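You operate a simulated robot arm through the tools that you are given. There is no shell and no other tool. Be economical: measure what you need, move in short steps, check, and stop when the job is done.

You run a simulated two-armed robot. Do the job below in one go: nothing can be reset, and whatever is moved stays where it is left.

TASK
Put the black brown-rim cone on the white yarn card. Then take the orange-rim grey cone from the middle rack shelf and put it in the good tray. Then put the brown-rim white cone on the white bench away on the middle rack shelf. Then take the orange-rim purple cone on the blue bench and put it away on the middle rack shelf. Then put the large paper band on the blue bench. Then put the green clip on the orange orange-edged setting card. Keep to this order. Set down upright: orange-rim grey cone, brown-rim white cone, orange-rim purple cone, large paper band.

It is judged by the outcome, as a careful person would: the job done as asked, and still so three seconds after it is handed in. It fails if anything else is knocked over, pushed out of place, dropped, spilled or broken.

THE ROBOT
Two 7-joint arms with two-finger grippers on one trunk, on a base that drives. Base frame: it is fixed to the floor where the robot stands at the start and does not move with it; the origin is under the middle of the robot, x ahead of it, y to its left, z up; the surface under the hand at the start is at about z = 80. Units: cm, degrees, N and s.
The left shoulder is at the start at [8.2, 21.6, 126.9], the right one opposite. With the tool pointing down near the work surface each hand reaches from about 16 to 86 cm from the robot's upright axis, wherever it stands, measured 20 degrees to its own side. Places, roughly: black brown-rim cone [50, 0, 100]; blue bench [-390, 240, 80]; brown-rim white cone [-175, -50, 100]; good tray [-75, 425, 25]; green clip (6x4x9 cm) [-230, 420, 80]; large paper band [-150, 450, 75]; middle rack shelf [-140, 10, 90]; orange-edged setting card [-275, 425, 75]; orange-rim grey cone [-125, 25, 100]; orange-rim purple cone [-400, 275, 100]; yarn card [-275, -25, 75]. Payload 3.43 kg a hand.
The TCP of each hand is the grasp point between the finger pads, 2 cm short of the fingertips. In the tool frame z runs along the fingers and y along their closing line. The gripper opens to 12.4 cm. The gripper's body begins 9.3 cm behind the TCP.
Orientation is told as [roll, pitch, yaw] about the base's x, y, z axes, in that order, counted from this pose: with the fingers straight down and closing along the base's y, the tool's x points along the base's -x, its y along +y and its z along -z.

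THE INTERFACE
- The arms move only by the tool move_arm. It takes "left_commands", "right_commands" or both (then of equal length, played together; a hand with none holds still); each is a list of rows, each a list of 7 numbers: the shift along the tool's x, y, z in m, then the turn, a rotation vector about the tool's x, y, z in degrees, then the finger opening in m, from 0 to 0.124. In form: [[dx, dy, dz, ax, ay, az, grip], ...]. A call has 1 to 12 rows; each row shifts and turns the commanded pose from where the row before left it, along the tool's axes as they then stand. Each row takes 0.2 s and may step no farther than 5 cm and 8.6 degrees from the row before; otherwise, or with a gripper value out of range, the whole call is refused. Where a pose cannot be reached the arm comes as near as it can. A force on the tool above 40 N (or 10 N above the force at the start of the call, whichever is more), or a blocked arm, ends the call early, and 0.2 s more pass. Each finger travels about 7.2 cm/s and halts on what it meets, pressing with about 32 N; the grip force reading is that of the motor and also rises with nothing between the fingers. The clock runs only during rows and for 0.2 s after the last one: add rows that do not move to give the fingers time. The reply holds the time, the measured pose of the TCP, the force on the tool along the base axes, the opening and the grip force, in the units named above and with some noise, with the torque about the TCP (base axes, N m) and any sound that the robot's microphone picked up.
- Cameras (640 x 400 px; columns grow to the right, rows downward): "scene" is now at [17.86, 1.76, 141.06]; the picture's right is [0.39, -0.92, 0.00], its down [-0.86, -0.36, -0.36] and it looks along [0.33, 0.14, -0.93] (base axes); focal length 214 px, centre (320, 200). "left" rides on the left gripper at [8.2, -1.4, -14] in its tool frame; the picture's right is [0.17, 0.99, 0.00], its down [-0.83, 0.14, -0.54] and it looks along [-0.53, 0.09, 0.84] (tool axes); focal length 243 px, centre (320, 200). "right" rides on the right gripper at [8.2, 1.4, -14] in its tool frame; the picture's right is [-0.17, 0.99, 0.00], its down [-0.83, -0.14, -0.54] and it looks along [-0.53, -0.09, 0.84] (tool axes); focal length 243 px, centre (320, 200). There is no depth. A picture from a camera that has moved, and an enlarged one, comes with that camera's place and axes in the base frame and with its lens. The place of the scene camera against the robot may be out by one fixed shift of up to 1.8 cm in any direction.
- camera(camera): a new picture of that camera. The clock stands still meanwhile.
- move_column(by): slides the trunk up (or, below 0, down) by that many cm; the arms and the scene camera ride with it, the base frame stays. It gives what a move gives, with no picture.
- steer(legs): drives the robot by 1 to 6 legs, each [ahead, left, turn to the left] in cm, cm and degrees, along the robot's own axes; the way and the turn of a leg run together, so that a leg with both is an arc; at most 150 cm and 180 degrees a leg. The arms and the cameras ride along, it lands a little off, and it stops where it bumps. It gives what a move gives.
- pan_tilt(pan, tilt): turns the head with the scene camera to pan (to the left, within 80 degrees either way) and tilt (down, from -29 to 69), counted from straight ahead of the robot. It gives what a move gives.
- close_up(camera, box): a new picture of the part [left, top, right, bottom] of that camera's present view, enlarged. The clock stands still meanwhile.
- finish_job(): hands the job in; it is judged then, once.

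Go step by step. Nothing tells you exact positions but the pictures and the camera data: compare them with the known pose of the tool, close in by small moves and look again before you grip or let go. The budget is 186 turns and 166 pictures, counting those below and the enlarged ones. Unless the task says otherwise, let go and move clear before handing in.

The tools are called as name(argument=value, ...) on one line, values as JSON. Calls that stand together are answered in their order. move_arm: Moves the arms, as the interface text tells. Its arguments: {"type":"object","properties":{"left_commands":{"type":"array"},"right_commands":{"type":"array"}},"required":[]} The other tools are called the same way: move_column (by) slides the trunk up or down; steer (legs) drives the base; pan_tilt (pan, tilt) turns the head that bears the scene camera; camera (camera) takes a picture; close_up (camera, box) takes an enlarged picture of a part of a camera's view; finish_job () hands the job in.

At the start:

```text
clock: 0.0
left_position: [48.89, 53.61, 121.18]
left_tcp_rot: [0.0, 0.0, 0.0]
left_wrist_force: [0.5, -1.2, 0.3]
left_torque: [-0.02, -0.01, -0.01]
left_grip_width: 12.39
left_finger_force: 0.0
right_position: [43.06, 5.14, 120.74]
right_tcp_rot: [-0.2, -0.1, 0.0]
right_wrist_force: [0.2, 0.5, 1.0]
right_torque: [0.0, 0.05, 0.0]
right_grip_width: 12.39
right_finger_force: 0.2
trunk travel left (down, up): [-42.5, 16.6]
robot x, y, heading: [-0.01, 0.12, 0.2]
head pan, tilt: [23.0, 68.8]
```

scene: 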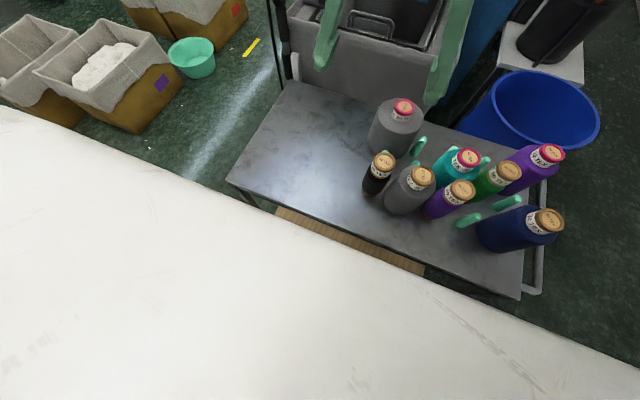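
right: 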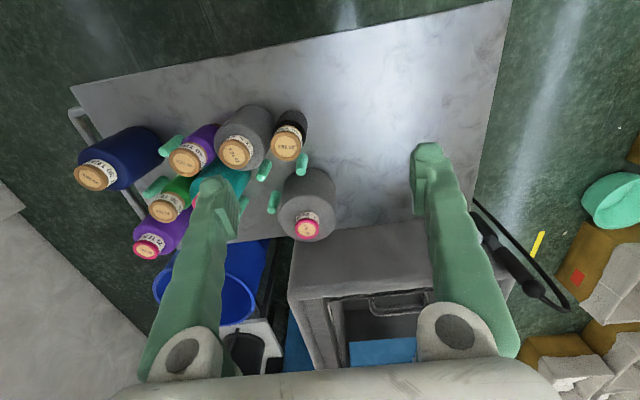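
left: 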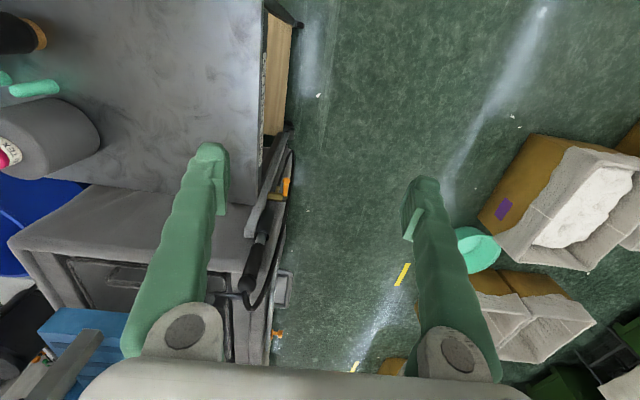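

I see the small black brown-rim cone on the steel cart, just left of the grey brown-rim cone. I'll look closer before planning a grip.

close_up(camera="right", box=[200, 80, 360, 250])

close_up(camera="scene", box=[340, 80, 500, 230])

```text
2.35 times, centred on (280, 165) of right
camera zoom: at [34.7, 6.47, 134.72], right [0.17, 0.99, 0.0], down [0.83, -0.14, 0.54], along [0.53, -0.09, -0.84], focal length 571 px, centre (414, 282)
```

zoom: 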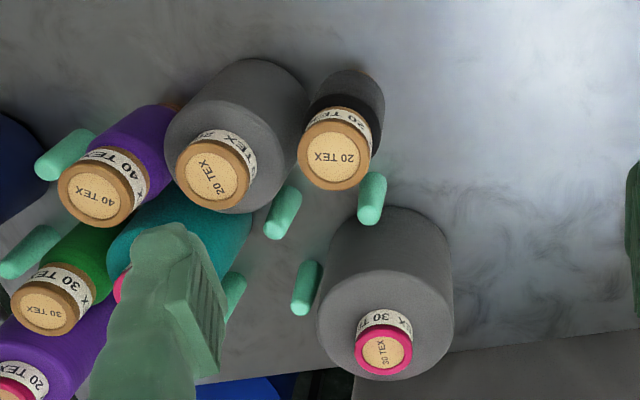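

```text
2.67 times, centred on (420, 155) of scene
camera zoom: at [17.86, 1.76, 141.06], right [0.39, -0.92, 0.0], down [-0.86, -0.36, -0.36], along [0.33, 0.14, -0.93], focal length 572 px, centre (53, 320)
```

zoom: 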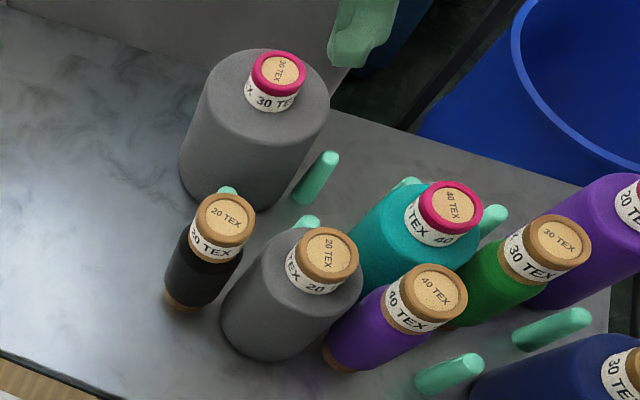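

The black cone's rim stands at about (46.5, -0.8, 100). I'll look around with the head first to know the surroundings.

pan_tilt(pan=0, tilt=35)

camera(camera="scene")

pan_tilt(pan=80, tilt=25)

camera(camera="scene")

pan_tilt(pan=-80, tilt=25)

camera(camera="scene")

```text
clock: 1.0
left_position: [48.79, 53.55, 121.07]
left_tcp_rot: [0.0, 0.0, 0.0]
left_wrist_force: [0.1, 0.3, -0.4]
left_torque: [-0.01, 0.02, -0.02]
left_grip_width: 12.38
left_finger_force: 0.0
right_position: [43.12, 5.21, 120.58]
right_tcp_rot: [0.1, 0.0, 0.0]
right_wrist_force: [-0.1, 0.2, -0.6]
right_torque: [-0.02, -0.02, 0.0]
right_grip_width: 12.41
right_finger_force: 0.1
trunk travel left (down, up): [-42.5, 16.6]
robot x, y, heading: [0.19, -0.13, 0.1]
head pan, tilt: [0.0, 35.0]
```

```text
160 pictures are left
camera scene: at [21.51, -0.41, 145.42], right [0.0, -1.0, 0.0], down [-0.57, 0.0, -0.82], along [0.82, 0.0, -0.57], focal length 214 px, centre (320, 200)
```

scene: 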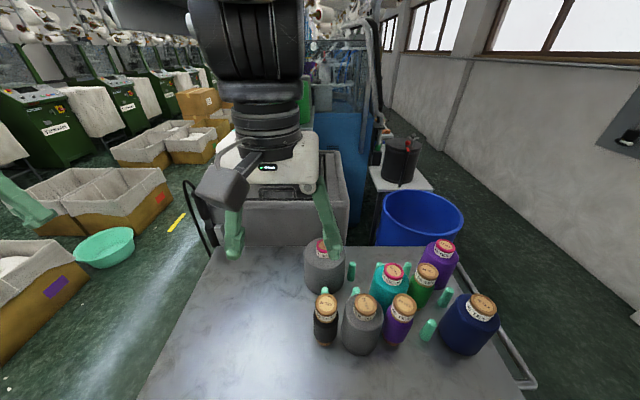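

```text
clock: 2.5
left_position: [48.77, 53.67, 121.01]
left_tcp_rot: [0.1, 0.1, 0.0]
left_wrist_force: [-0.7, 0.0, -0.5]
left_torque: [0.03, 0.03, -0.01]
left_grip_width: 12.43
left_finger_force: 0.0
right_position: [43.02, 5.12, 120.52]
right_tcp_rot: [-0.1, -0.2, 0.0]
right_wrist_force: [0.4, 0.1, -0.7]
right_torque: [-0.02, -0.01, -0.02]
right_grip_width: 12.38
right_finger_force: 0.0
trunk travel left (down, up): [-42.5, 16.6]
robot x, y, heading: [0.03, -0.0, 0.1]
head pan, tilt: [80.0, 25.0]
```

```text
159 pictures are left
camera scene: at [14.32, 8.66, 147.0], right [0.98, -0.17, 0.0], down [-0.07, -0.42, -0.91], along [0.16, 0.89, -0.42], focal length 214 px, centre (320, 200)
```

scene: 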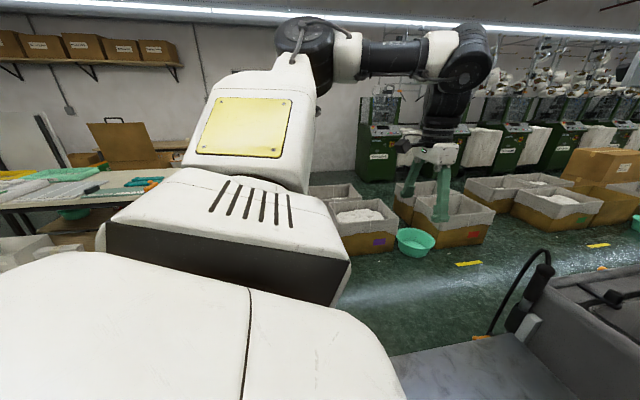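

```text
clock: 5.0
left_position: [48.83, 53.58, 121.02]
left_tcp_rot: [0.0, 0.1, 0.0]
left_wrist_force: [-0.1, -0.3, -0.2]
left_torque: [-0.03, 0.0, -0.02]
left_grip_width: 12.39
left_finger_force: 0.1
right_position: [43.0, 5.17, 120.7]
right_tcp_rot: [0.0, -0.1, 0.0]
right_wrist_force: [0.5, 0.7, -0.3]
right_torque: [0.0, -0.01, -0.01]
right_grip_width: 12.4
right_finger_force: 0.0
trunk travel left (down, up): [-42.5, 16.6]
robot x, y, heading: [0.27, -0.03, 0.0]
head pan, tilt: [-80.0, 25.0]
```

```text
158 pictures are left
camera scene: at [14.31, -9.48, 147.0], right [-0.98, -0.17, 0.0], down [-0.07, 0.42, -0.91], along [0.16, -0.89, -0.42], focal length 214 px, centre (320, 200)
```

scene: 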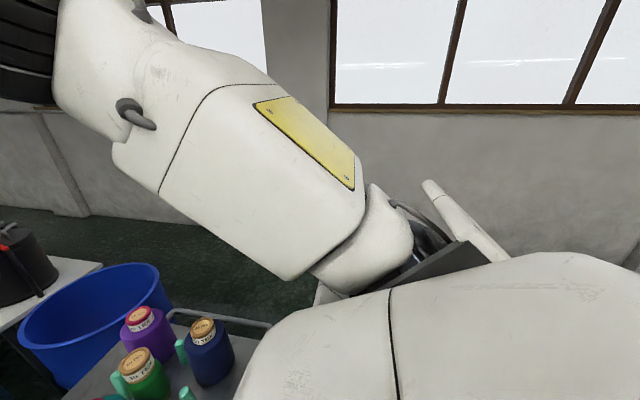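

The cone is at about (46.8, -0.8) and free in front of and behind its rim. I'll bring the right hand above it and turn it 90° so that the fingers close along x.

move_arm(right_commands=[[-0.037, -0.03, 0, 0, 0, 8.2, 0.124], [0, -0.03, 0, 0, 0, 0, 0.124], [0, 0, 0, 0, 0, 8.2, 0.124], [0, 0, 0, 0, 0, 8.2, 0.124], [0, 0, 0, 0, 0, 8.2, 0.124], [0, 0, 0, 0, 0, 8.2, 0.124], [0, 0, 0, 0, 0, 8.2, 0.124], [0, 0, 0, 0, 0, 8.2, 0.124], [0, 0, 0, 0, 0, 8.2, 0.124], [0, 0, 0, 0, 0, 8.2, 0.1], [0, 0, 0, 0, 0, 8.1, 0.1], [0, 0, 0, 0, 0, 8, 0.1]])

camera(camera="right")

```text
clock: 7.6
left_position: [48.82, 53.58, 121.13]
left_tcp_rot: [0.1, 0.0, 0.0]
left_wrist_force: [0.2, 0.4, 0.0]
left_torque: [0.01, -0.01, 0.01]
left_grip_width: 12.37
left_finger_force: 0.1
right_position: [46.33, -0.7, 120.58]
right_tcp_rot: [0.1, 0.0, -90.0]
right_wrist_force: [0.3, 0.0, 0.1]
right_torque: [-0.02, 0.03, 0.01]
right_grip_width: 10.0
right_finger_force: 0.1
trunk travel left (down, up): [-42.5, 16.6]
robot x, y, heading: [0.14, 0.08, 0.0]
head pan, tilt: [-80.0, 25.0]
```

```text
157 pictures are left
camera right: at [47.57, 7.35, 134.74], right [0.99, -0.17, 0.0], down [-0.14, -0.83, 0.54], along [-0.09, -0.53, -0.84], focal length 243 px, centre (320, 200)
```

right: 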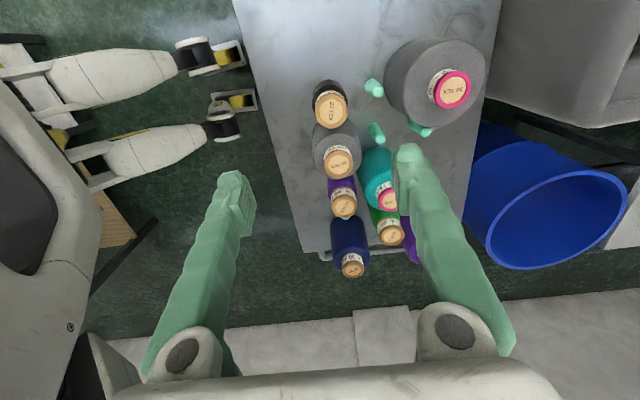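

The rim is at about (47.8, -1.1, 97). I'll centre on it and come lower, then look again.

move_arm(right_commands=[[-0.004, 0.014, 0.04, 0, 0, 0, 0.1], [0, 0, 0.05, 0, 0, 0, 0.1], [0, 0, 0.04, 0, 0, 0, 0.1], [0, 0, 0, 0, 0, 0, 0.1]])

camera(camera="right")

pan_tilt(pan=0, tilt=40)

close_up(camera="scene", box=[240, 180, 420, 330])

```text
clock: 8.6
left_position: [48.83, 53.66, 121.08]
left_tcp_rot: [0.0, -0.1, -0.1]
left_wrist_force: [0.3, 0.2, -0.8]
left_torque: [0.04, 0.03, 0.02]
left_grip_width: 12.41
left_finger_force: 0.0
right_position: [47.68, -1.15, 107.52]
right_tcp_rot: [0.0, 0.0, -90.0]
right_wrist_force: [-0.4, -0.8, -0.1]
right_torque: [0.01, 0.02, 0.01]
right_grip_width: 9.96
right_finger_force: 0.0
trunk travel left (down, up): [-42.5, 16.6]
robot x, y, heading: [0.06, 0.09, 0.4]
head pan, tilt: [-80.0, 25.0]
```

```text
156 pictures are left
camera right: at [48.89, 7.0, 121.64], right [0.99, -0.16, 0.0], down [-0.14, -0.83, 0.54], along [-0.09, -0.53, -0.84], focal length 243 px, centre (320, 200)
```

right: 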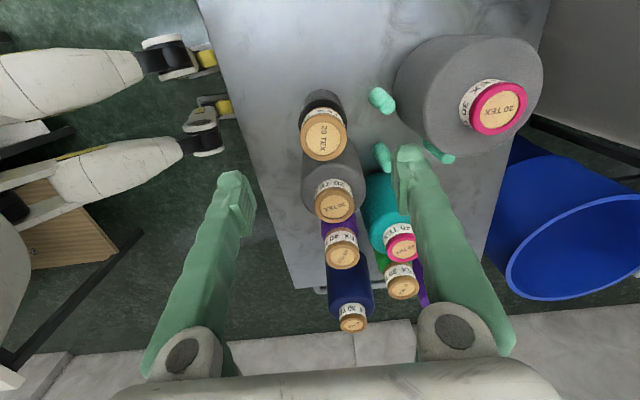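

```text
clock: 10.1
left_position: [48.94, 53.56, 121.16]
left_tcp_rot: [0.0, 0.0, 0.1]
left_wrist_force: [-0.1, 0.4, -0.1]
left_torque: [0.03, 0.02, 0.01]
left_grip_width: 12.42
left_finger_force: 0.0
right_position: [47.73, -1.15, 107.53]
right_tcp_rot: [0.1, 0.0, -90.0]
right_wrist_force: [0.3, -1.1, -0.5]
right_torque: [0.05, -0.01, -0.01]
right_grip_width: 9.98
right_finger_force: 0.1
trunk travel left (down, up): [-42.5, 16.6]
robot x, y, heading: [0.32, -0.1, 0.0]
head pan, tilt: [0.0, 40.0]
```

```text
2.67 times, centred on (330, 255) of scene
camera zoom: at [21.21, -0.42, 144.67], right [0.0, -1.0, 0.0], down [-0.64, 0.0, -0.77], along [0.77, 0.0, -0.64], focal length 572 px, centre (293, 53)
```

zoom: 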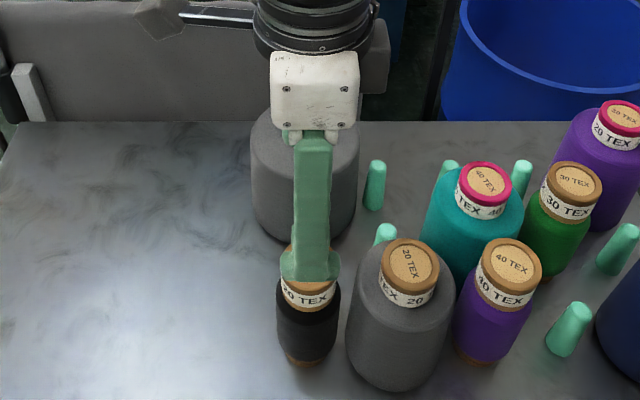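

The hand is well centred over the cone, top near z = 97.4. I'll lower to the neck and grip.

move_arm(right_commands=[[0.001, 0.002, 0.045, 0, 0, 0, 0.1], [0, 0, 0.045, 0, 0, 0, 0.1], [0, 0, 0.04, 0, 0, 0, 0.1], [0, 0, 0, 0, 0, 0, 0.08], [0, 0, 0, 0, 0, 0, 0.06], [0, 0, 0, 0, 0, 0, 0.04], [0, 0, 0, 0, 0, 0, 0.03], [0, 0, 0, 0, 0, 0, 0.03]])

camera(camera="right")

```text
clock: 11.9
left_position: [48.82, 53.52, 121.09]
left_tcp_rot: [0.0, 0.0, 0.0]
left_wrist_force: [0.4, -0.1, -0.2]
left_torque: [-0.01, 0.04, 0.0]
left_grip_width: 12.4
left_finger_force: 0.0
right_position: [48.02, -1.02, 94.93]
right_tcp_rot: [0.2, 0.2, -89.9]
right_wrist_force: [-2.7, -3.0, 18.2]
right_torque: [-0.28, 0.98, 0.09]
right_grip_width: 5.08
right_finger_force: 32.3
trunk travel left (down, up): [-42.5, 16.6]
robot x, y, heading: [0.0, 0.24, 0.1]
head pan, tilt: [0.0, 40.0]
stopped in row 8 (right hand): the force on the tool passed its limit at 41 N (the readings are from after the stop); the commanded pose is now the measured one
```

```text
154 pictures are left
camera right: at [49.18, 7.05, 109.09], right [0.99, -0.16, 0.0], down [-0.14, -0.83, 0.54], along [-0.09, -0.53, -0.84], focal length 243 px, centre (320, 200)
```

right: 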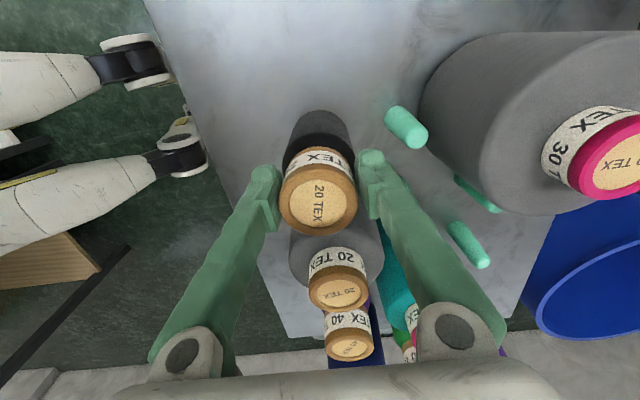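

The cone is gripped at 5.1 cm. I'll lift straight up and check.

move_arm(right_commands=[[0, 0, -0.01, 0, 0, 0, 0.03], [0, 0, -0.03, 0, 0, 0, 0.03], [0, 0, -0.05, 0, 0, 0, 0.03], [0, 0, -0.05, 0, 0, 0, 0.03], [0, 0, -0.05, 0, 0, 0, 0.03], [0, 0, -0.04, 0, 0, 0, 0.03]])

camera(camera="right")

camera(camera="scene")

```text
clock: 13.3
left_position: [48.72, 53.69, 121.11]
left_tcp_rot: [-0.1, 0.0, 0.0]
left_wrist_force: [-0.2, -0.4, 0.1]
left_torque: [-0.03, -0.03, -0.01]
left_grip_width: 12.39
left_finger_force: 0.1
right_position: [47.73, -1.21, 117.93]
right_tcp_rot: [0.2, 0.1, -90.0]
right_wrist_force: [-0.1, -0.5, -1.4]
right_torque: [0.04, -0.03, -0.01]
right_grip_width: 4.79
right_finger_force: 32.3
trunk travel left (down, up): [-42.5, 16.6]
robot x, y, heading: [-0.3, 0.04, 0.1]
head pan, tilt: [0.0, 40.0]
```

```text
153 pictures are left
camera right: at [48.92, 6.94, 132.11], right [0.99, -0.16, 0.0], down [-0.14, -0.83, 0.54], along [-0.08, -0.53, -0.84], focal length 243 px, centre (320, 200)
```

right: 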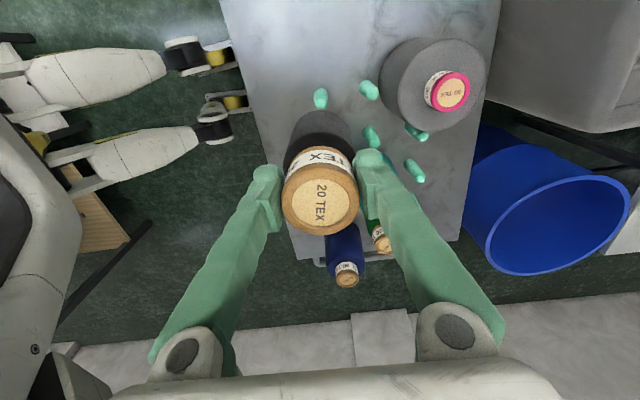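

```text
152 pictures are left
camera scene: at [21.08, -0.38, 144.69], right [0.0, -1.0, 0.0], down [-0.64, 0.0, -0.77], along [0.77, 0.0, -0.64], focal length 214 px, centre (320, 200)
```

scene: 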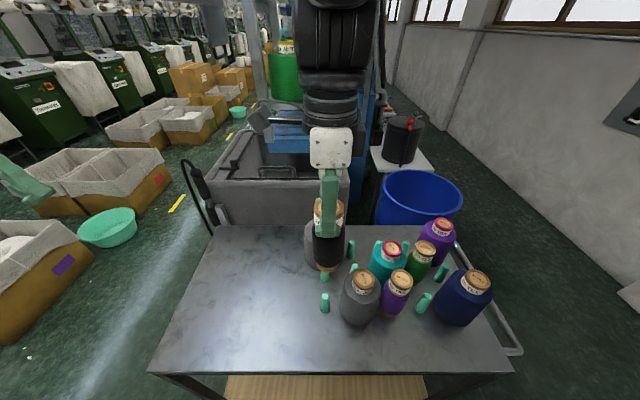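

The cone is held (it was standing over a peg). I'll back away from the cart, turn left and look around.

steer(legs=[[-40, 0, 0], [0, 0, 90]])

pan_tilt(pan=60, tilt=20)

camera(camera="scene")

pan_tilt(pan=0, tilt=20)

camera(camera="scene")

```text
clock: 19.6
left_position: [-57.37, 71.65, 120.36]
left_tcp_rot: [0.0, 0.9, 57.3]
left_wrist_force: [0.4, 0.3, 0.3]
left_torque: [-0.02, 0.0, -0.01]
left_grip_width: 12.39
left_finger_force: 0.1
right_position: [-11.75, 41.59, 117.2]
right_tcp_rot: [-0.6, 0.2, -32.2]
right_wrist_force: [0.3, 0.0, 0.1]
right_torque: [0.05, 0.01, -0.04]
right_grip_width: 4.76
right_finger_force: 32.3
trunk travel left (down, up): [-42.5, 16.6]
robot x, y, heading: [-39.25, 0.08, 57.7]
head pan, tilt: [0.0, 40.0]
stopped in leg 2: the robot was blocked; the commanded pose is now the measured one
```

```text
clock: 20.9
left_position: [-57.58, 71.82, 120.15]
left_tcp_rot: [0.1, 1.2, 57.5]
left_wrist_force: [0.6, 0.0, -0.4]
left_torque: [0.0, 0.01, 0.04]
left_grip_width: 12.4
left_finger_force: 0.2
right_position: [-11.81, 41.87, 116.9]
right_tcp_rot: [-0.8, 0.2, -32.0]
right_wrist_force: [0.5, -0.4, -0.8]
right_torque: [0.0, -0.04, -0.02]
right_grip_width: 4.77
right_finger_force: 31.5
trunk travel left (down, up): [-42.5, 16.6]
robot x, y, heading: [-39.58, 0.61, 58.2]
head pan, tilt: [60.0, 20.0]
```

```text
151 pictures are left
camera scene: at [-35.7, 20.84, 147.49], right [0.88, 0.47, -0.01], down [0.15, -0.32, -0.94], along [-0.44, 0.83, -0.35], focal length 214 px, centre (320, 200)
```

scene: 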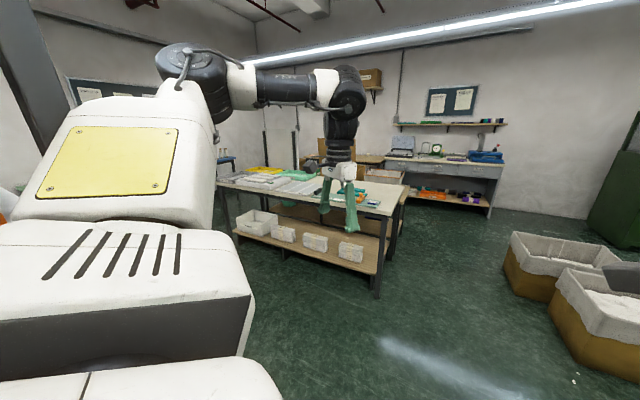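

```text
clock: 22.2
left_position: [-57.68, 71.85, 120.23]
left_tcp_rot: [0.0, 1.0, 57.6]
left_wrist_force: [0.5, -0.9, -0.2]
left_torque: [0.0, 0.02, -0.02]
left_grip_width: 12.38
left_finger_force: 0.1
right_position: [-11.85, 41.79, 117.04]
right_tcp_rot: [-0.9, 0.3, -32.0]
right_wrist_force: [0.5, 0.1, -1.1]
right_torque: [-0.01, 0.0, 0.02]
right_grip_width: 4.79
right_finger_force: 31.6
trunk travel left (down, up): [-42.5, 16.6]
robot x, y, heading: [-39.43, 0.38, 57.9]
head pan, tilt: [0.0, 20.0]
```

```text
150 pictures are left
camera scene: at [-26.41, 20.5, 147.41], right [0.85, -0.53, 0.0], down [-0.19, -0.3, -0.93], along [0.5, 0.79, -0.36], focal length 214 px, centre (320, 200)
```

scene: 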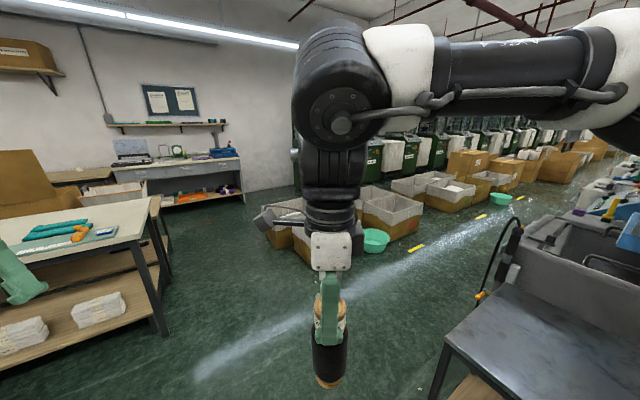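

The turn was blocked at 58°. I'll look to my right to see what blocks it.

pan_tilt(pan=-80, tilt=45)

camera(camera="scene")

pan_tilt(pan=80, tilt=45)

camera(camera="scene")

```text
clock: 23.8
left_position: [-57.62, 71.83, 120.36]
left_tcp_rot: [0.1, 1.2, 57.7]
left_wrist_force: [0.7, -0.2, -0.1]
left_torque: [0.02, 0.02, 0.01]
left_grip_width: 12.41
left_finger_force: 0.0
right_position: [-11.86, 41.83, 117.01]
right_tcp_rot: [-0.8, 0.2, -32.0]
right_wrist_force: [-0.4, 0.6, -0.2]
right_torque: [-0.02, 0.03, 0.0]
right_grip_width: 4.78
right_finger_force: 32.3
trunk travel left (down, up): [-42.5, 16.6]
robot x, y, heading: [-39.59, 0.16, 58.0]
head pan, tilt: [-80.0, 45.0]
```

```text
149 pictures are left
camera scene: at [-23.85, 9.49, 143.68], right [-0.38, -0.93, 0.02], down [-0.66, 0.26, -0.7], along [0.65, -0.28, -0.71], focal length 214 px, centre (320, 200)
```

scene: 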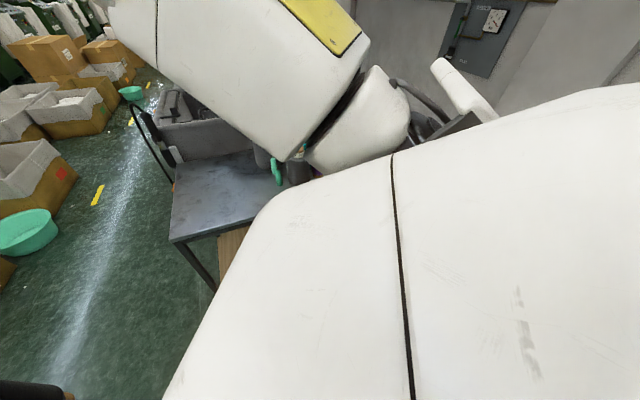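

```text
clock: 26.2
left_position: [-57.55, 71.82, 120.25]
left_tcp_rot: [0.1, 1.0, 57.6]
left_wrist_force: [-0.5, -0.1, 0.1]
left_torque: [-0.01, 0.0, 0.02]
left_grip_width: 12.41
left_finger_force: 0.0
right_position: [-11.88, 41.77, 117.04]
right_tcp_rot: [-0.8, 0.1, -32.0]
right_wrist_force: [0.2, 0.1, -0.6]
right_torque: [-0.01, 0.0, -0.01]
right_grip_width: 4.76
right_finger_force: 32.4
trunk travel left (down, up): [-42.5, 16.6]
robot x, y, heading: [-39.65, 0.29, 57.8]
head pan, tilt: [80.0, 45.0]
```

```text
148 pictures are left
camera scene: at [-37.41, 17.99, 143.69], right [0.67, 0.74, -0.02], down [0.52, -0.48, -0.71], along [-0.53, 0.46, -0.71], focal length 214 px, centre (320, 200)
```

scene: 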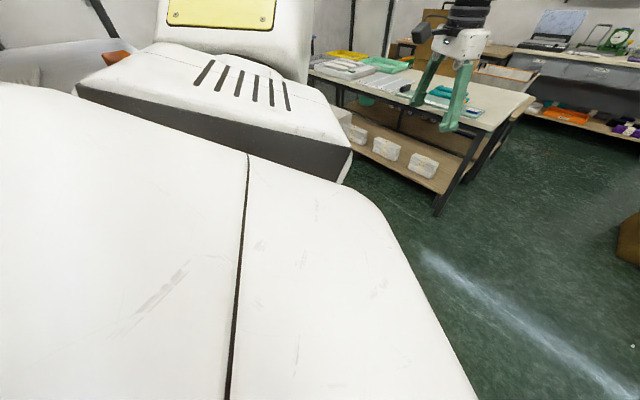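

Nothing shows ahead, and the floor ahead-left is open, so my rear is likely touching something. I'll turn back a little and drive ahead into the open floor before turning.

steer(legs=[[0, 0, -6], [45, 15, 0], [0, 0, 60]])

pan_tilt(pan=75, tilt=25)

camera(camera="scene")

```text
clock: 33.8
left_position: [-91.8, 71.73, 120.49]
left_tcp_rot: [0.2, 0.8, 111.9]
left_wrist_force: [0.3, 0.4, -0.1]
left_torque: [0.0, 0.04, 0.02]
left_grip_width: 12.4
left_finger_force: 0.1
right_position: [-40.75, 91.3, 117.27]
right_tcp_rot: [-0.5, 0.2, 22.2]
right_wrist_force: [0.2, 0.1, -0.6]
right_torque: [-0.03, 0.01, -0.02]
right_grip_width: 4.73
right_finger_force: 31.9
trunk travel left (down, up): [-42.5, 16.6]
robot x, y, heading: [-23.49, 45.4, 112.2]
head pan, tilt: [80.0, 45.0]
```

```text
clock: 34.6
left_position: [-91.84, 71.81, 120.52]
left_tcp_rot: [0.1, 0.7, 111.9]
left_wrist_force: [-0.7, -0.6, 0.5]
left_torque: [-0.02, -0.01, 0.04]
left_grip_width: 12.42
left_finger_force: 0.0
right_position: [-40.77, 91.22, 117.27]
right_tcp_rot: [-0.5, 0.3, 22.2]
right_wrist_force: [0.3, -0.2, -0.5]
right_torque: [0.02, 0.0, -0.01]
right_grip_width: 4.76
right_finger_force: 32.1
trunk travel left (down, up): [-42.5, 16.6]
robot x, y, heading: [-23.39, 45.29, 112.1]
head pan, tilt: [75.0, 25.0]
```

```text
147 pictures are left
camera scene: at [-37.7, 56.9, 146.82], right [-0.12, 0.99, -0.01], down [0.42, 0.04, -0.91], along [-0.9, -0.12, -0.42], focal length 214 px, centre (320, 200)
```

scene: 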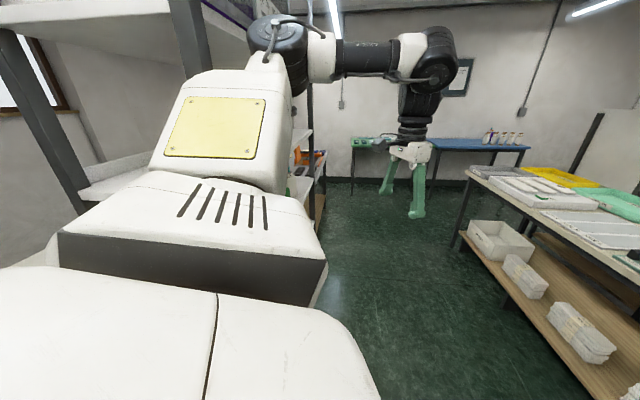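

I now see a corridor running along -x, with racks on my left (front near y = 30) and a long table on my right (edge near y = 187). I'll move to its middle, turn to face -x and look.

steer(legs=[[62, 6, 0], [0, 0, 68]])

pan_tilt(pan=40, tilt=20)

camera(camera="scene")

pan_tilt(pan=-30, tilt=20)

camera(camera="scene")

```text
clock: 42.8
left_position: [-101.3, 46.65, 121.03]
left_tcp_rot: [0.1, 0.0, 179.7]
left_wrist_force: [0.2, 0.1, -0.6]
left_torque: [0.04, -0.01, -0.02]
left_grip_width: 12.38
left_finger_force: 0.0
right_position: [-100.36, 101.34, 117.84]
right_tcp_rot: [0.3, 0.1, 90.1]
right_wrist_force: [0.0, -0.4, -1.0]
right_torque: [0.01, 0.0, 0.02]
right_grip_width: 4.77
right_finger_force: 31.9
trunk travel left (down, up): [-42.5, 16.6]
robot x, y, heading: [-52.33, 100.2, -180.2]
head pan, tilt: [75.0, 25.0]
```

```text
clock: 43.9
left_position: [-101.35, 46.77, 120.98]
left_tcp_rot: [0.2, 0.1, 179.8]
left_wrist_force: [-0.2, 0.3, 0.4]
left_torque: [-0.03, 0.01, -0.02]
left_grip_width: 12.38
left_finger_force: 0.0
right_position: [-100.33, 101.29, 117.9]
right_tcp_rot: [0.2, 0.1, 90.1]
right_wrist_force: [-0.9, 0.2, 0.2]
right_torque: [0.0, -0.01, 0.0]
right_grip_width: 4.76
right_finger_force: 32.1
trunk travel left (down, up): [-42.5, 16.6]
robot x, y, heading: [-52.98, 100.06, -180.1]
head pan, tilt: [40.0, 20.0]
```

```text
146 pictures are left
camera scene: at [-72.12, 93.75, 147.81], right [-0.64, 0.76, 0.0], down [0.26, 0.22, -0.94], along [-0.72, -0.61, -0.34], focal length 214 px, centre (320, 200)
```

scene: 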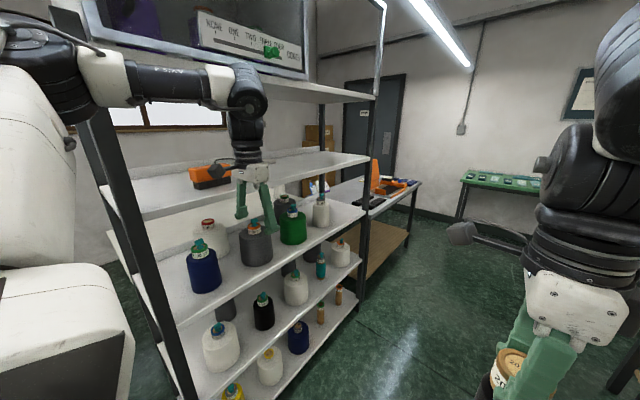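

```text
clock: 45.3
left_position: [-101.39, 46.77, 120.99]
left_tcp_rot: [0.2, 0.0, 179.8]
left_wrist_force: [-0.7, 0.2, -1.0]
left_torque: [-0.01, -0.03, 0.04]
left_grip_width: 12.41
left_finger_force: 0.0
right_position: [-100.27, 101.39, 117.9]
right_tcp_rot: [0.1, 0.1, 90.1]
right_wrist_force: [0.5, -0.6, -1.2]
right_torque: [-0.02, -0.06, -0.01]
right_grip_width: 4.79
right_finger_force: 31.7
trunk travel left (down, up): [-42.5, 16.6]
robot x, y, heading: [-52.6, 100.12, -180.0]
head pan, tilt: [-30.0, 20.0]
```

```text
145 pictures are left
camera scene: at [-73.08, 104.39, 147.81], right [0.5, 0.87, 0.0], down [0.3, -0.17, -0.94], along [-0.81, 0.47, -0.34], focal length 214 px, centre (320, 200)
```

scene: 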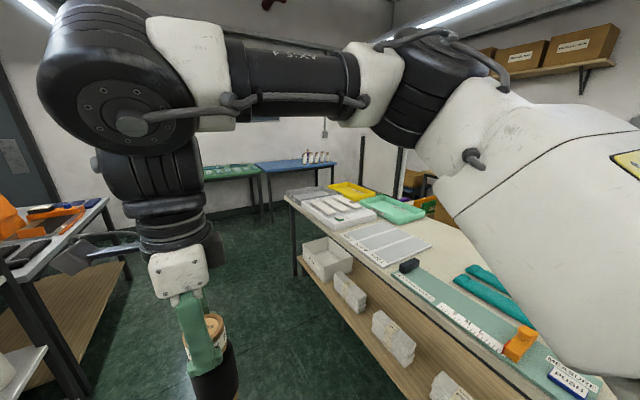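

The rack with cones is on my left, and a white bench with orange things lies beyond it. I'll drive further along the corridor and look at that bench.

steer(legs=[[135, 0, 0]])

pan_tilt(pan=70, tilt=25)

camera(camera="scene")

pan_tilt(pan=25, tilt=15)

camera(camera="scene")

```text
clock: 53.6
left_position: [-236.06, 46.05, 121.11]
left_tcp_rot: [0.1, 0.1, -180.0]
left_wrist_force: [-0.2, 0.3, -0.1]
left_torque: [-0.01, -0.01, 0.0]
left_grip_width: 12.4
left_finger_force: 0.0
right_position: [-235.19, 100.71, 117.95]
right_tcp_rot: [0.2, 0.1, 90.5]
right_wrist_force: [-0.8, 0.0, -0.7]
right_torque: [0.02, -0.02, -0.01]
right_grip_width: 4.8
right_finger_force: 31.2
trunk travel left (down, up): [-42.5, 16.6]
robot x, y, heading: [-187.6, 99.93, -179.6]
head pan, tilt: [-30.0, 20.0]
```

```text
clock: 55.4
left_position: [-236.08, 46.11, 121.08]
left_tcp_rot: [0.1, 0.0, -180.0]
left_wrist_force: [-0.7, 0.5, -0.6]
left_torque: [0.01, 0.04, 0.0]
left_grip_width: 12.39
left_finger_force: 0.0
right_position: [-235.28, 100.73, 117.83]
right_tcp_rot: [0.1, 0.0, 90.4]
right_wrist_force: [0.7, 0.1, -1.1]
right_torque: [0.01, -0.01, 0.0]
right_grip_width: 4.8
right_finger_force: 32.0
trunk travel left (down, up): [-42.5, 16.6]
robot x, y, heading: [-187.37, 99.73, -179.6]
head pan, tilt: [70.0, 25.0]
```

```text
144 pictures are left
camera scene: at [-203.1, 90.57, 147.0], right [-0.94, 0.34, 0.0], down [0.14, 0.4, -0.91], along [-0.31, -0.85, -0.42], focal length 214 px, centre (320, 200)
```

scene: 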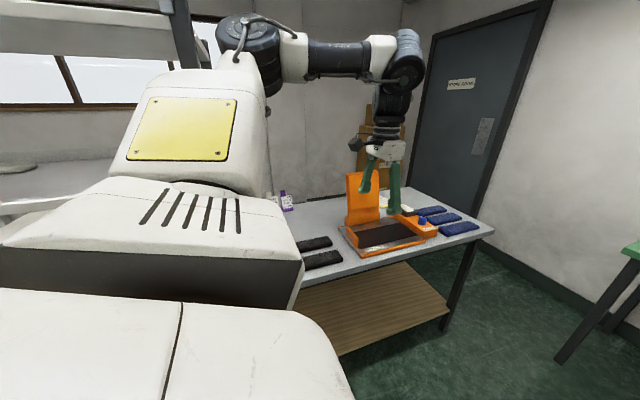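

```text
clock: 56.5
left_position: [-236.09, 45.97, 121.07]
left_tcp_rot: [0.1, 0.0, -180.0]
left_wrist_force: [-0.6, 0.3, 0.2]
left_torque: [0.01, -0.02, -0.05]
left_grip_width: 12.36
left_finger_force: 0.1
right_position: [-235.28, 100.64, 117.78]
right_tcp_rot: [0.3, 0.1, 90.5]
right_wrist_force: [0.1, 0.2, -0.3]
right_torque: [0.0, -0.01, 0.01]
right_grip_width: 4.75
right_finger_force: 31.9
trunk travel left (down, up): [-42.5, 16.6]
robot x, y, heading: [-187.52, 99.73, -179.8]
head pan, tilt: [25.0, 15.0]
```

```text
143 pictures are left
camera scene: at [-208.43, 95.24, 148.62], right [-0.43, 0.9, 0.0], down [0.23, 0.11, -0.97], along [-0.87, -0.41, -0.26], focal length 214 px, centre (320, 200)
```

scene: 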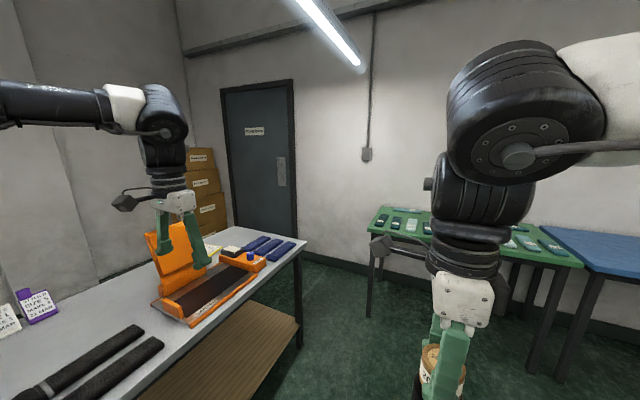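

The white bench holds an orange device, blue pads and some lettered cards. I'll drive on and turn to face it.

steer(legs=[[65, 5, 0], [0, 0, 90]])

pan_tilt(pan=0, tilt=30)

camera(camera="scene")

pan_tilt(pan=45, tilt=25)

camera(camera="scene")

```text
clock: 66.2
left_position: [-199.21, 45.25, 121.13]
left_tcp_rot: [0.1, 0.0, -90.3]
left_wrist_force: [0.5, 0.1, -0.3]
left_torque: [-0.01, 0.03, -0.03]
left_grip_width: 12.41
left_finger_force: 0.0
right_position: [-253.79, 46.54, 117.92]
right_tcp_rot: [0.2, 0.0, -180.0]
right_wrist_force: [-0.5, -0.3, -0.4]
right_torque: [0.0, 0.0, 0.02]
right_grip_width: 4.76
right_finger_force: 32.1
trunk travel left (down, up): [-42.5, 16.6]
robot x, y, heading: [-252.25, 94.71, -90.1]
head pan, tilt: [25.0, 15.0]
```

```text
clock: 67.0
left_position: [-199.08, 45.36, 120.97]
left_tcp_rot: [0.1, 0.1, -90.3]
left_wrist_force: [-0.2, -0.3, -0.1]
left_torque: [0.0, 0.04, 0.01]
left_grip_width: 12.4
left_finger_force: 0.0
right_position: [-253.76, 46.52, 117.8]
right_tcp_rot: [0.3, 0.1, -180.0]
right_wrist_force: [0.7, -1.0, -0.8]
right_torque: [-0.01, 0.0, -0.01]
right_grip_width: 4.76
right_finger_force: 31.7
trunk travel left (down, up): [-42.5, 16.6]
robot x, y, heading: [-252.46, 94.47, -90.1]
head pan, tilt: [0.0, 30.0]
```

```text
142 pictures are left
camera scene: at [-252.39, 72.29, 146.21], right [-1.0, 0.0, 0.0], down [0.0, 0.5, -0.87], along [0.0, -0.87, -0.5], focal length 214 px, centre (320, 200)
```

scene: 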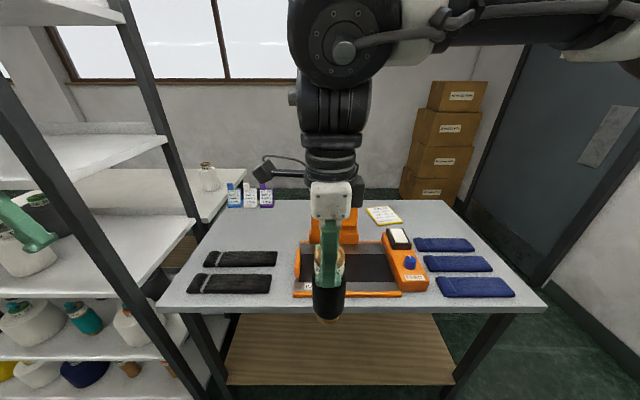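

```text
clock: 68.2
left_position: [-199.23, 45.29, 121.07]
left_tcp_rot: [0.1, 0.0, -90.4]
left_wrist_force: [-0.7, 0.1, 0.2]
left_torque: [0.02, 0.0, 0.01]
left_grip_width: 12.41
left_finger_force: 0.1
right_position: [-253.72, 46.52, 117.83]
right_tcp_rot: [0.2, 0.0, -180.0]
right_wrist_force: [-0.3, 0.0, -1.4]
right_torque: [-0.02, -0.02, 0.0]
right_grip_width: 4.78
right_finger_force: 31.6
trunk travel left (down, up): [-42.5, 16.6]
robot x, y, heading: [-252.37, 94.37, -89.9]
head pan, tilt: [45.0, 25.0]
```

```text
141 pictures are left
camera scene: at [-245.9, 74.81, 147.0], right [-0.71, -0.71, 0.0], down [-0.3, 0.3, -0.91], along [0.64, -0.64, -0.42], focal length 214 px, centre (320, 200)
```

scene: 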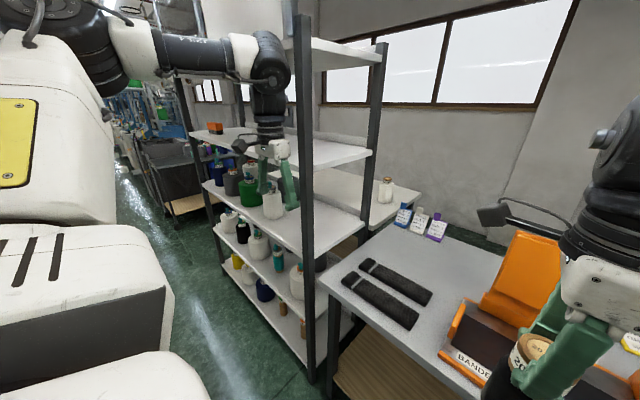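

Behind the rack stands the white bench with the white cone, and a card with yellow edge lies near (-289, -33). I'll zoom in on the cards.

pan_tilt(pan=-15, tilt=30)

camera(camera="scene")

close_up(camera="scene", box=[240, 150, 440, 275])

```text
clock: 69.5
left_position: [-199.07, 45.38, 121.08]
left_tcp_rot: [0.2, 0.1, -90.3]
left_wrist_force: [0.5, 0.3, -0.1]
left_torque: [-0.02, -0.05, -0.01]
left_grip_width: 12.41
left_finger_force: 0.2
right_position: [-253.74, 46.45, 117.87]
right_tcp_rot: [0.2, 0.0, -180.0]
right_wrist_force: [0.1, -0.4, -0.7]
right_torque: [-0.02, -0.02, 0.01]
right_grip_width: 4.8
right_finger_force: 32.5
trunk travel left (down, up): [-42.5, 16.6]
robot x, y, heading: [-252.22, 94.16, -89.8]
head pan, tilt: [-15.0, 30.0]
```

```text
140 pictures are left
camera scene: at [-254.74, 72.59, 146.2], right [-0.97, 0.26, 0.0], down [0.13, 0.48, -0.87], along [-0.22, -0.84, -0.5], focal length 214 px, centre (320, 200)
```

scene: 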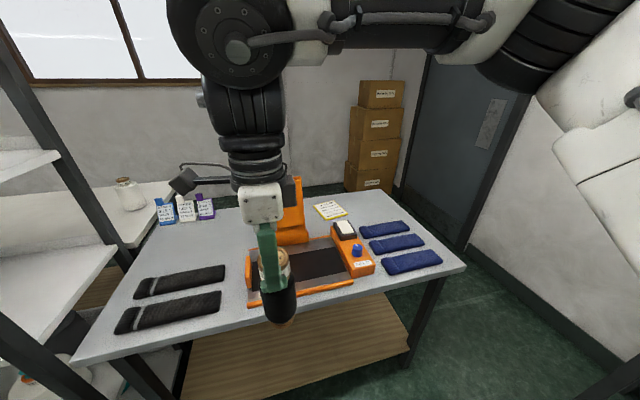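

```text
3.20 times, centred on (340, 212) of scene
camera zoom: at [-254.74, 72.59, 146.2], right [-0.97, 0.26, 0.0], down [0.13, 0.48, -0.87], along [-0.22, -0.84, -0.5], focal length 686 px, centre (256, 160)
```

zoom: 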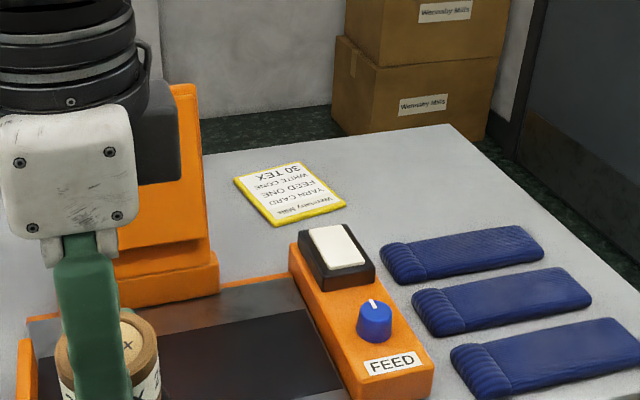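

The white yarn card (yellow edge) lies at about (-289, -33, 75), behind and right of the orange device. I'll raise the trunk, shift right, and approach the bench so the hand passes beside the tall orange back.

move_column(by=10)

steer(legs=[[0, -31, 0], [30, 0, 0]])

pan_tilt(pan=0, tilt=60)

camera(camera="scene")

camera(camera="right")

```text
clock: 70.8
left_position: [-199.15, 45.36, 131.03]
left_tcp_rot: [0.1, 0.2, -90.3]
left_wrist_force: [0.3, -0.3, -0.9]
left_torque: [-0.02, 0.0, -0.02]
left_grip_width: 12.4
left_finger_force: 0.0
right_position: [-253.76, 46.32, 127.72]
right_tcp_rot: [0.1, 0.1, -179.9]
right_wrist_force: [0.1, -0.4, -1.5]
right_torque: [0.01, 0.04, 0.03]
right_grip_width: 4.76
right_finger_force: 32.6
trunk travel left (down, up): [-52.5, 6.6]
robot x, y, heading: [-252.63, 94.63, -89.9]
head pan, tilt: [-15.0, 30.0]
```

```text
clock: 77.5
left_position: [-230.18, 15.12, 131.15]
left_tcp_rot: [0.1, 0.0, -90.5]
left_wrist_force: [-0.3, 0.5, 0.1]
left_torque: [-0.02, 0.03, 0.0]
left_grip_width: 12.42
left_finger_force: 0.1
right_position: [-284.66, 16.6, 127.97]
right_tcp_rot: [0.3, 0.1, 179.8]
right_wrist_force: [0.3, -0.3, -0.5]
right_torque: [-0.05, -0.04, 0.02]
right_grip_width: 4.76
right_finger_force: 32.3
trunk travel left (down, up): [-52.5, 6.6]
robot x, y, heading: [-283.36, 64.42, -90.3]
head pan, tilt: [-15.0, 30.0]
```

```text
clock: 78.4
left_position: [-230.04, 15.0, 131.1]
left_tcp_rot: [0.1, 0.1, -90.4]
left_wrist_force: [-0.2, 0.6, 0.1]
left_torque: [-0.03, -0.02, -0.02]
left_grip_width: 12.4
left_finger_force: 0.1
right_position: [-284.77, 16.24, 127.97]
right_tcp_rot: [0.2, 0.1, 179.8]
right_wrist_force: [-0.4, 0.3, -0.4]
right_torque: [0.0, -0.05, -0.02]
right_grip_width: 4.74
right_finger_force: 31.8
trunk travel left (down, up): [-52.5, 6.6]
robot x, y, heading: [-283.48, 64.42, -90.3]
head pan, tilt: [0.0, 60.0]
```

```text
138 pictures are left
camera scene: at [-283.3, 49.26, 153.46], right [-1.0, 0.0, 0.0], down [0.0, 0.87, -0.5], along [0.0, -0.5, -0.87], focal length 214 px, centre (320, 200)
```

scene: 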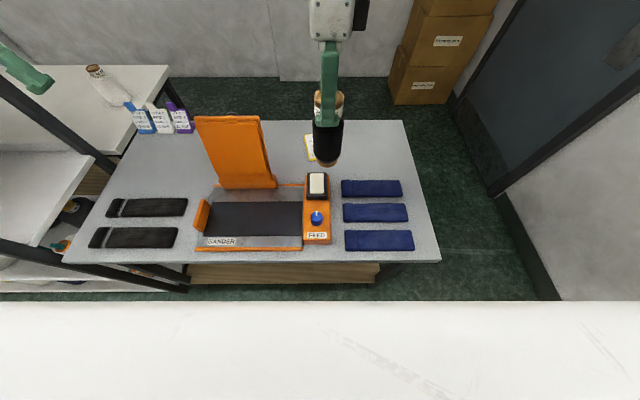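

```text
137 pictures are left
camera right: at [-276.7, 14.88, 142.0], right [-0.17, -0.99, 0.0], down [-0.83, 0.14, 0.54], along [-0.53, 0.09, -0.84], focal length 243 px, centre (320, 200)
```

right: 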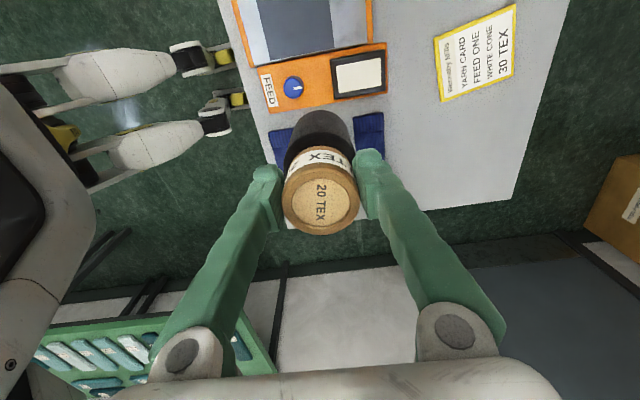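

The card centre works out at about (-284.5, -20.5), surface near z = 77. I'll go 10 cm nearer and extend the hand over it, staying high.

steer(legs=[[9, 0, 0]])

move_arm(right_commands=[[0, 0.045, 0, 0, 0, 0, 0.03], [0, 0.045, 0, 0, 0, 0, 0.03], [0, 0.045, 0, 0, 0, 0, 0.03], [0, 0.045, 0, 0, 0, 0, 0.03], [0, 0.045, 0, 0, 0, 0, 0.03], [0, 0.035, 0, 0, 0, 0, 0.03], [0, 0, 0, 0, 0, 0, 0.03]])

camera(camera="right")

camera(camera="scene")

```text
clock: 79.6
left_position: [-230.24, 6.15, 131.26]
left_tcp_rot: [0.1, 0.0, -90.4]
left_wrist_force: [0.0, -0.4, 0.0]
left_torque: [-0.01, -0.02, 0.0]
left_grip_width: 12.42
left_finger_force: 0.0
right_position: [-284.76, 7.59, 127.91]
right_tcp_rot: [0.3, 0.1, 179.8]
right_wrist_force: [-0.1, 0.1, -0.1]
right_torque: [-0.02, 0.0, -0.03]
right_grip_width: 4.75
right_finger_force: 32.3
trunk travel left (down, up): [-52.5, 6.6]
robot x, y, heading: [-283.84, 55.0, -90.0]
head pan, tilt: [0.0, 60.0]
```

```text
clock: 80.6
left_position: [-230.45, 6.15, 131.14]
left_tcp_rot: [0.2, 0.1, -90.6]
left_wrist_force: [0.2, 0.2, -0.2]
left_torque: [-0.01, -0.08, 0.01]
left_grip_width: 12.42
left_finger_force: 0.0
right_position: [-279.49, -6.74, 138.4]
right_tcp_rot: [-3.0, 27.7, -177.9]
right_wrist_force: [-0.5, 0.5, -0.7]
right_torque: [-0.03, -0.02, -0.02]
right_grip_width: 4.8
right_finger_force: 32.1
right hand out of reach, approached as far as the arm can: row 4
trunk travel left (down, up): [-52.5, 6.6]
robot x, y, heading: [-283.7, 55.28, -90.4]
head pan, tilt: [0.0, 60.0]
stopped in row 4 (right hand): the arm was blocked; the commanded pose is now the measured one
```

```text
136 pictures are left
camera right: at [-278.81, -8.9, 154.69], right [-0.09, -0.99, -0.12], down [-0.99, 0.07, 0.1], along [-0.09, 0.13, -0.99], focal length 243 px, centre (320, 200)
```

right: 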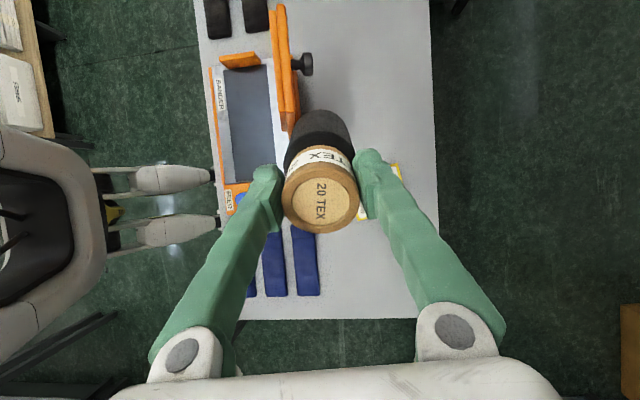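

```text
135 pictures are left
camera scene: at [-283.55, 40.4, 153.46], right [-1.0, 0.0, 0.0], down [0.0, 0.87, -0.5], along [0.0, -0.5, -0.87], focal length 214 px, centre (320, 200)
```

scene: 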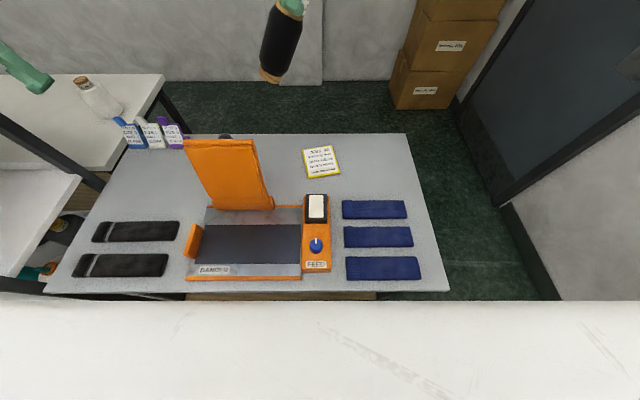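

At this height the reach is short and the hand tilted. I'll pull back, straighten the hand and come lower, where the reach is longer.

move_arm(right_commands=[[0, -0.045, 0, -3, 0, 2, 0.03], [0, -0.025, 0, 0, -6.9, 0, 0.03], [0, -0.025, 0, 0, -6.9, 0, 0.03], [0, -0.02, 0, 0, -6.9, 0, 0.03], [0, -0.01, 0, 0, -6.9, 0, 0.03], [-0.025, 0, 0.03, 0, 0, 0, 0.03], [-0.025, 0, 0.04, 0, 0, 0, 0.03], [0, 0, 0.045, 0, 0, 0, 0.03], [0, 0, 0.045, 0, 0, 0, 0.03], [0, 0, 0.045, 0, 0, 0, 0.03], [0, 0, 0.045, 0, 0, 0, 0.03], [0, 0, 0.04, 0, 0, 0, 0.03]])

camera(camera="right")

```text
clock: 83.2
left_position: [-230.09, 5.95, 131.04]
left_tcp_rot: [0.1, 0.1, -90.7]
left_wrist_force: [0.2, 0.8, -0.4]
left_torque: [0.0, 0.01, 0.02]
left_grip_width: 12.4
left_finger_force: 0.1
right_position: [-284.86, 6.32, 109.5]
right_tcp_rot: [-1.0, -0.4, -179.3]
right_wrist_force: [0.8, -0.5, -0.1]
right_torque: [0.01, -0.02, 0.05]
right_grip_width: 4.76
right_finger_force: 31.9
trunk travel left (down, up): [-52.5, 6.6]
robot x, y, heading: [-283.05, 55.33, -90.1]
head pan, tilt: [0.0, 60.0]
```

```text
134 pictures are left
camera right: at [-276.51, 4.68, 123.5], right [-0.16, -0.99, -0.02], down [-0.83, 0.12, 0.55], along [-0.54, 0.1, -0.84], focal length 243 px, centre (320, 200)
```

right: 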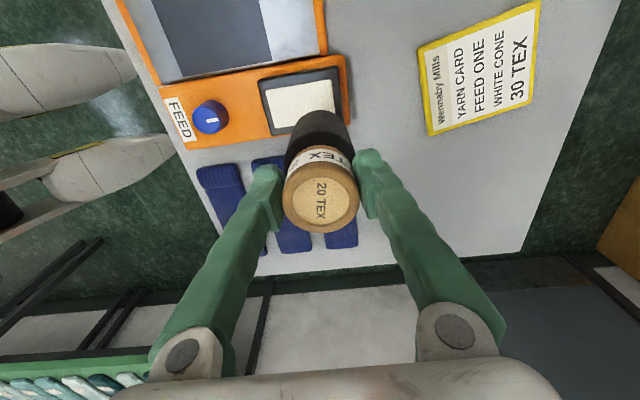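

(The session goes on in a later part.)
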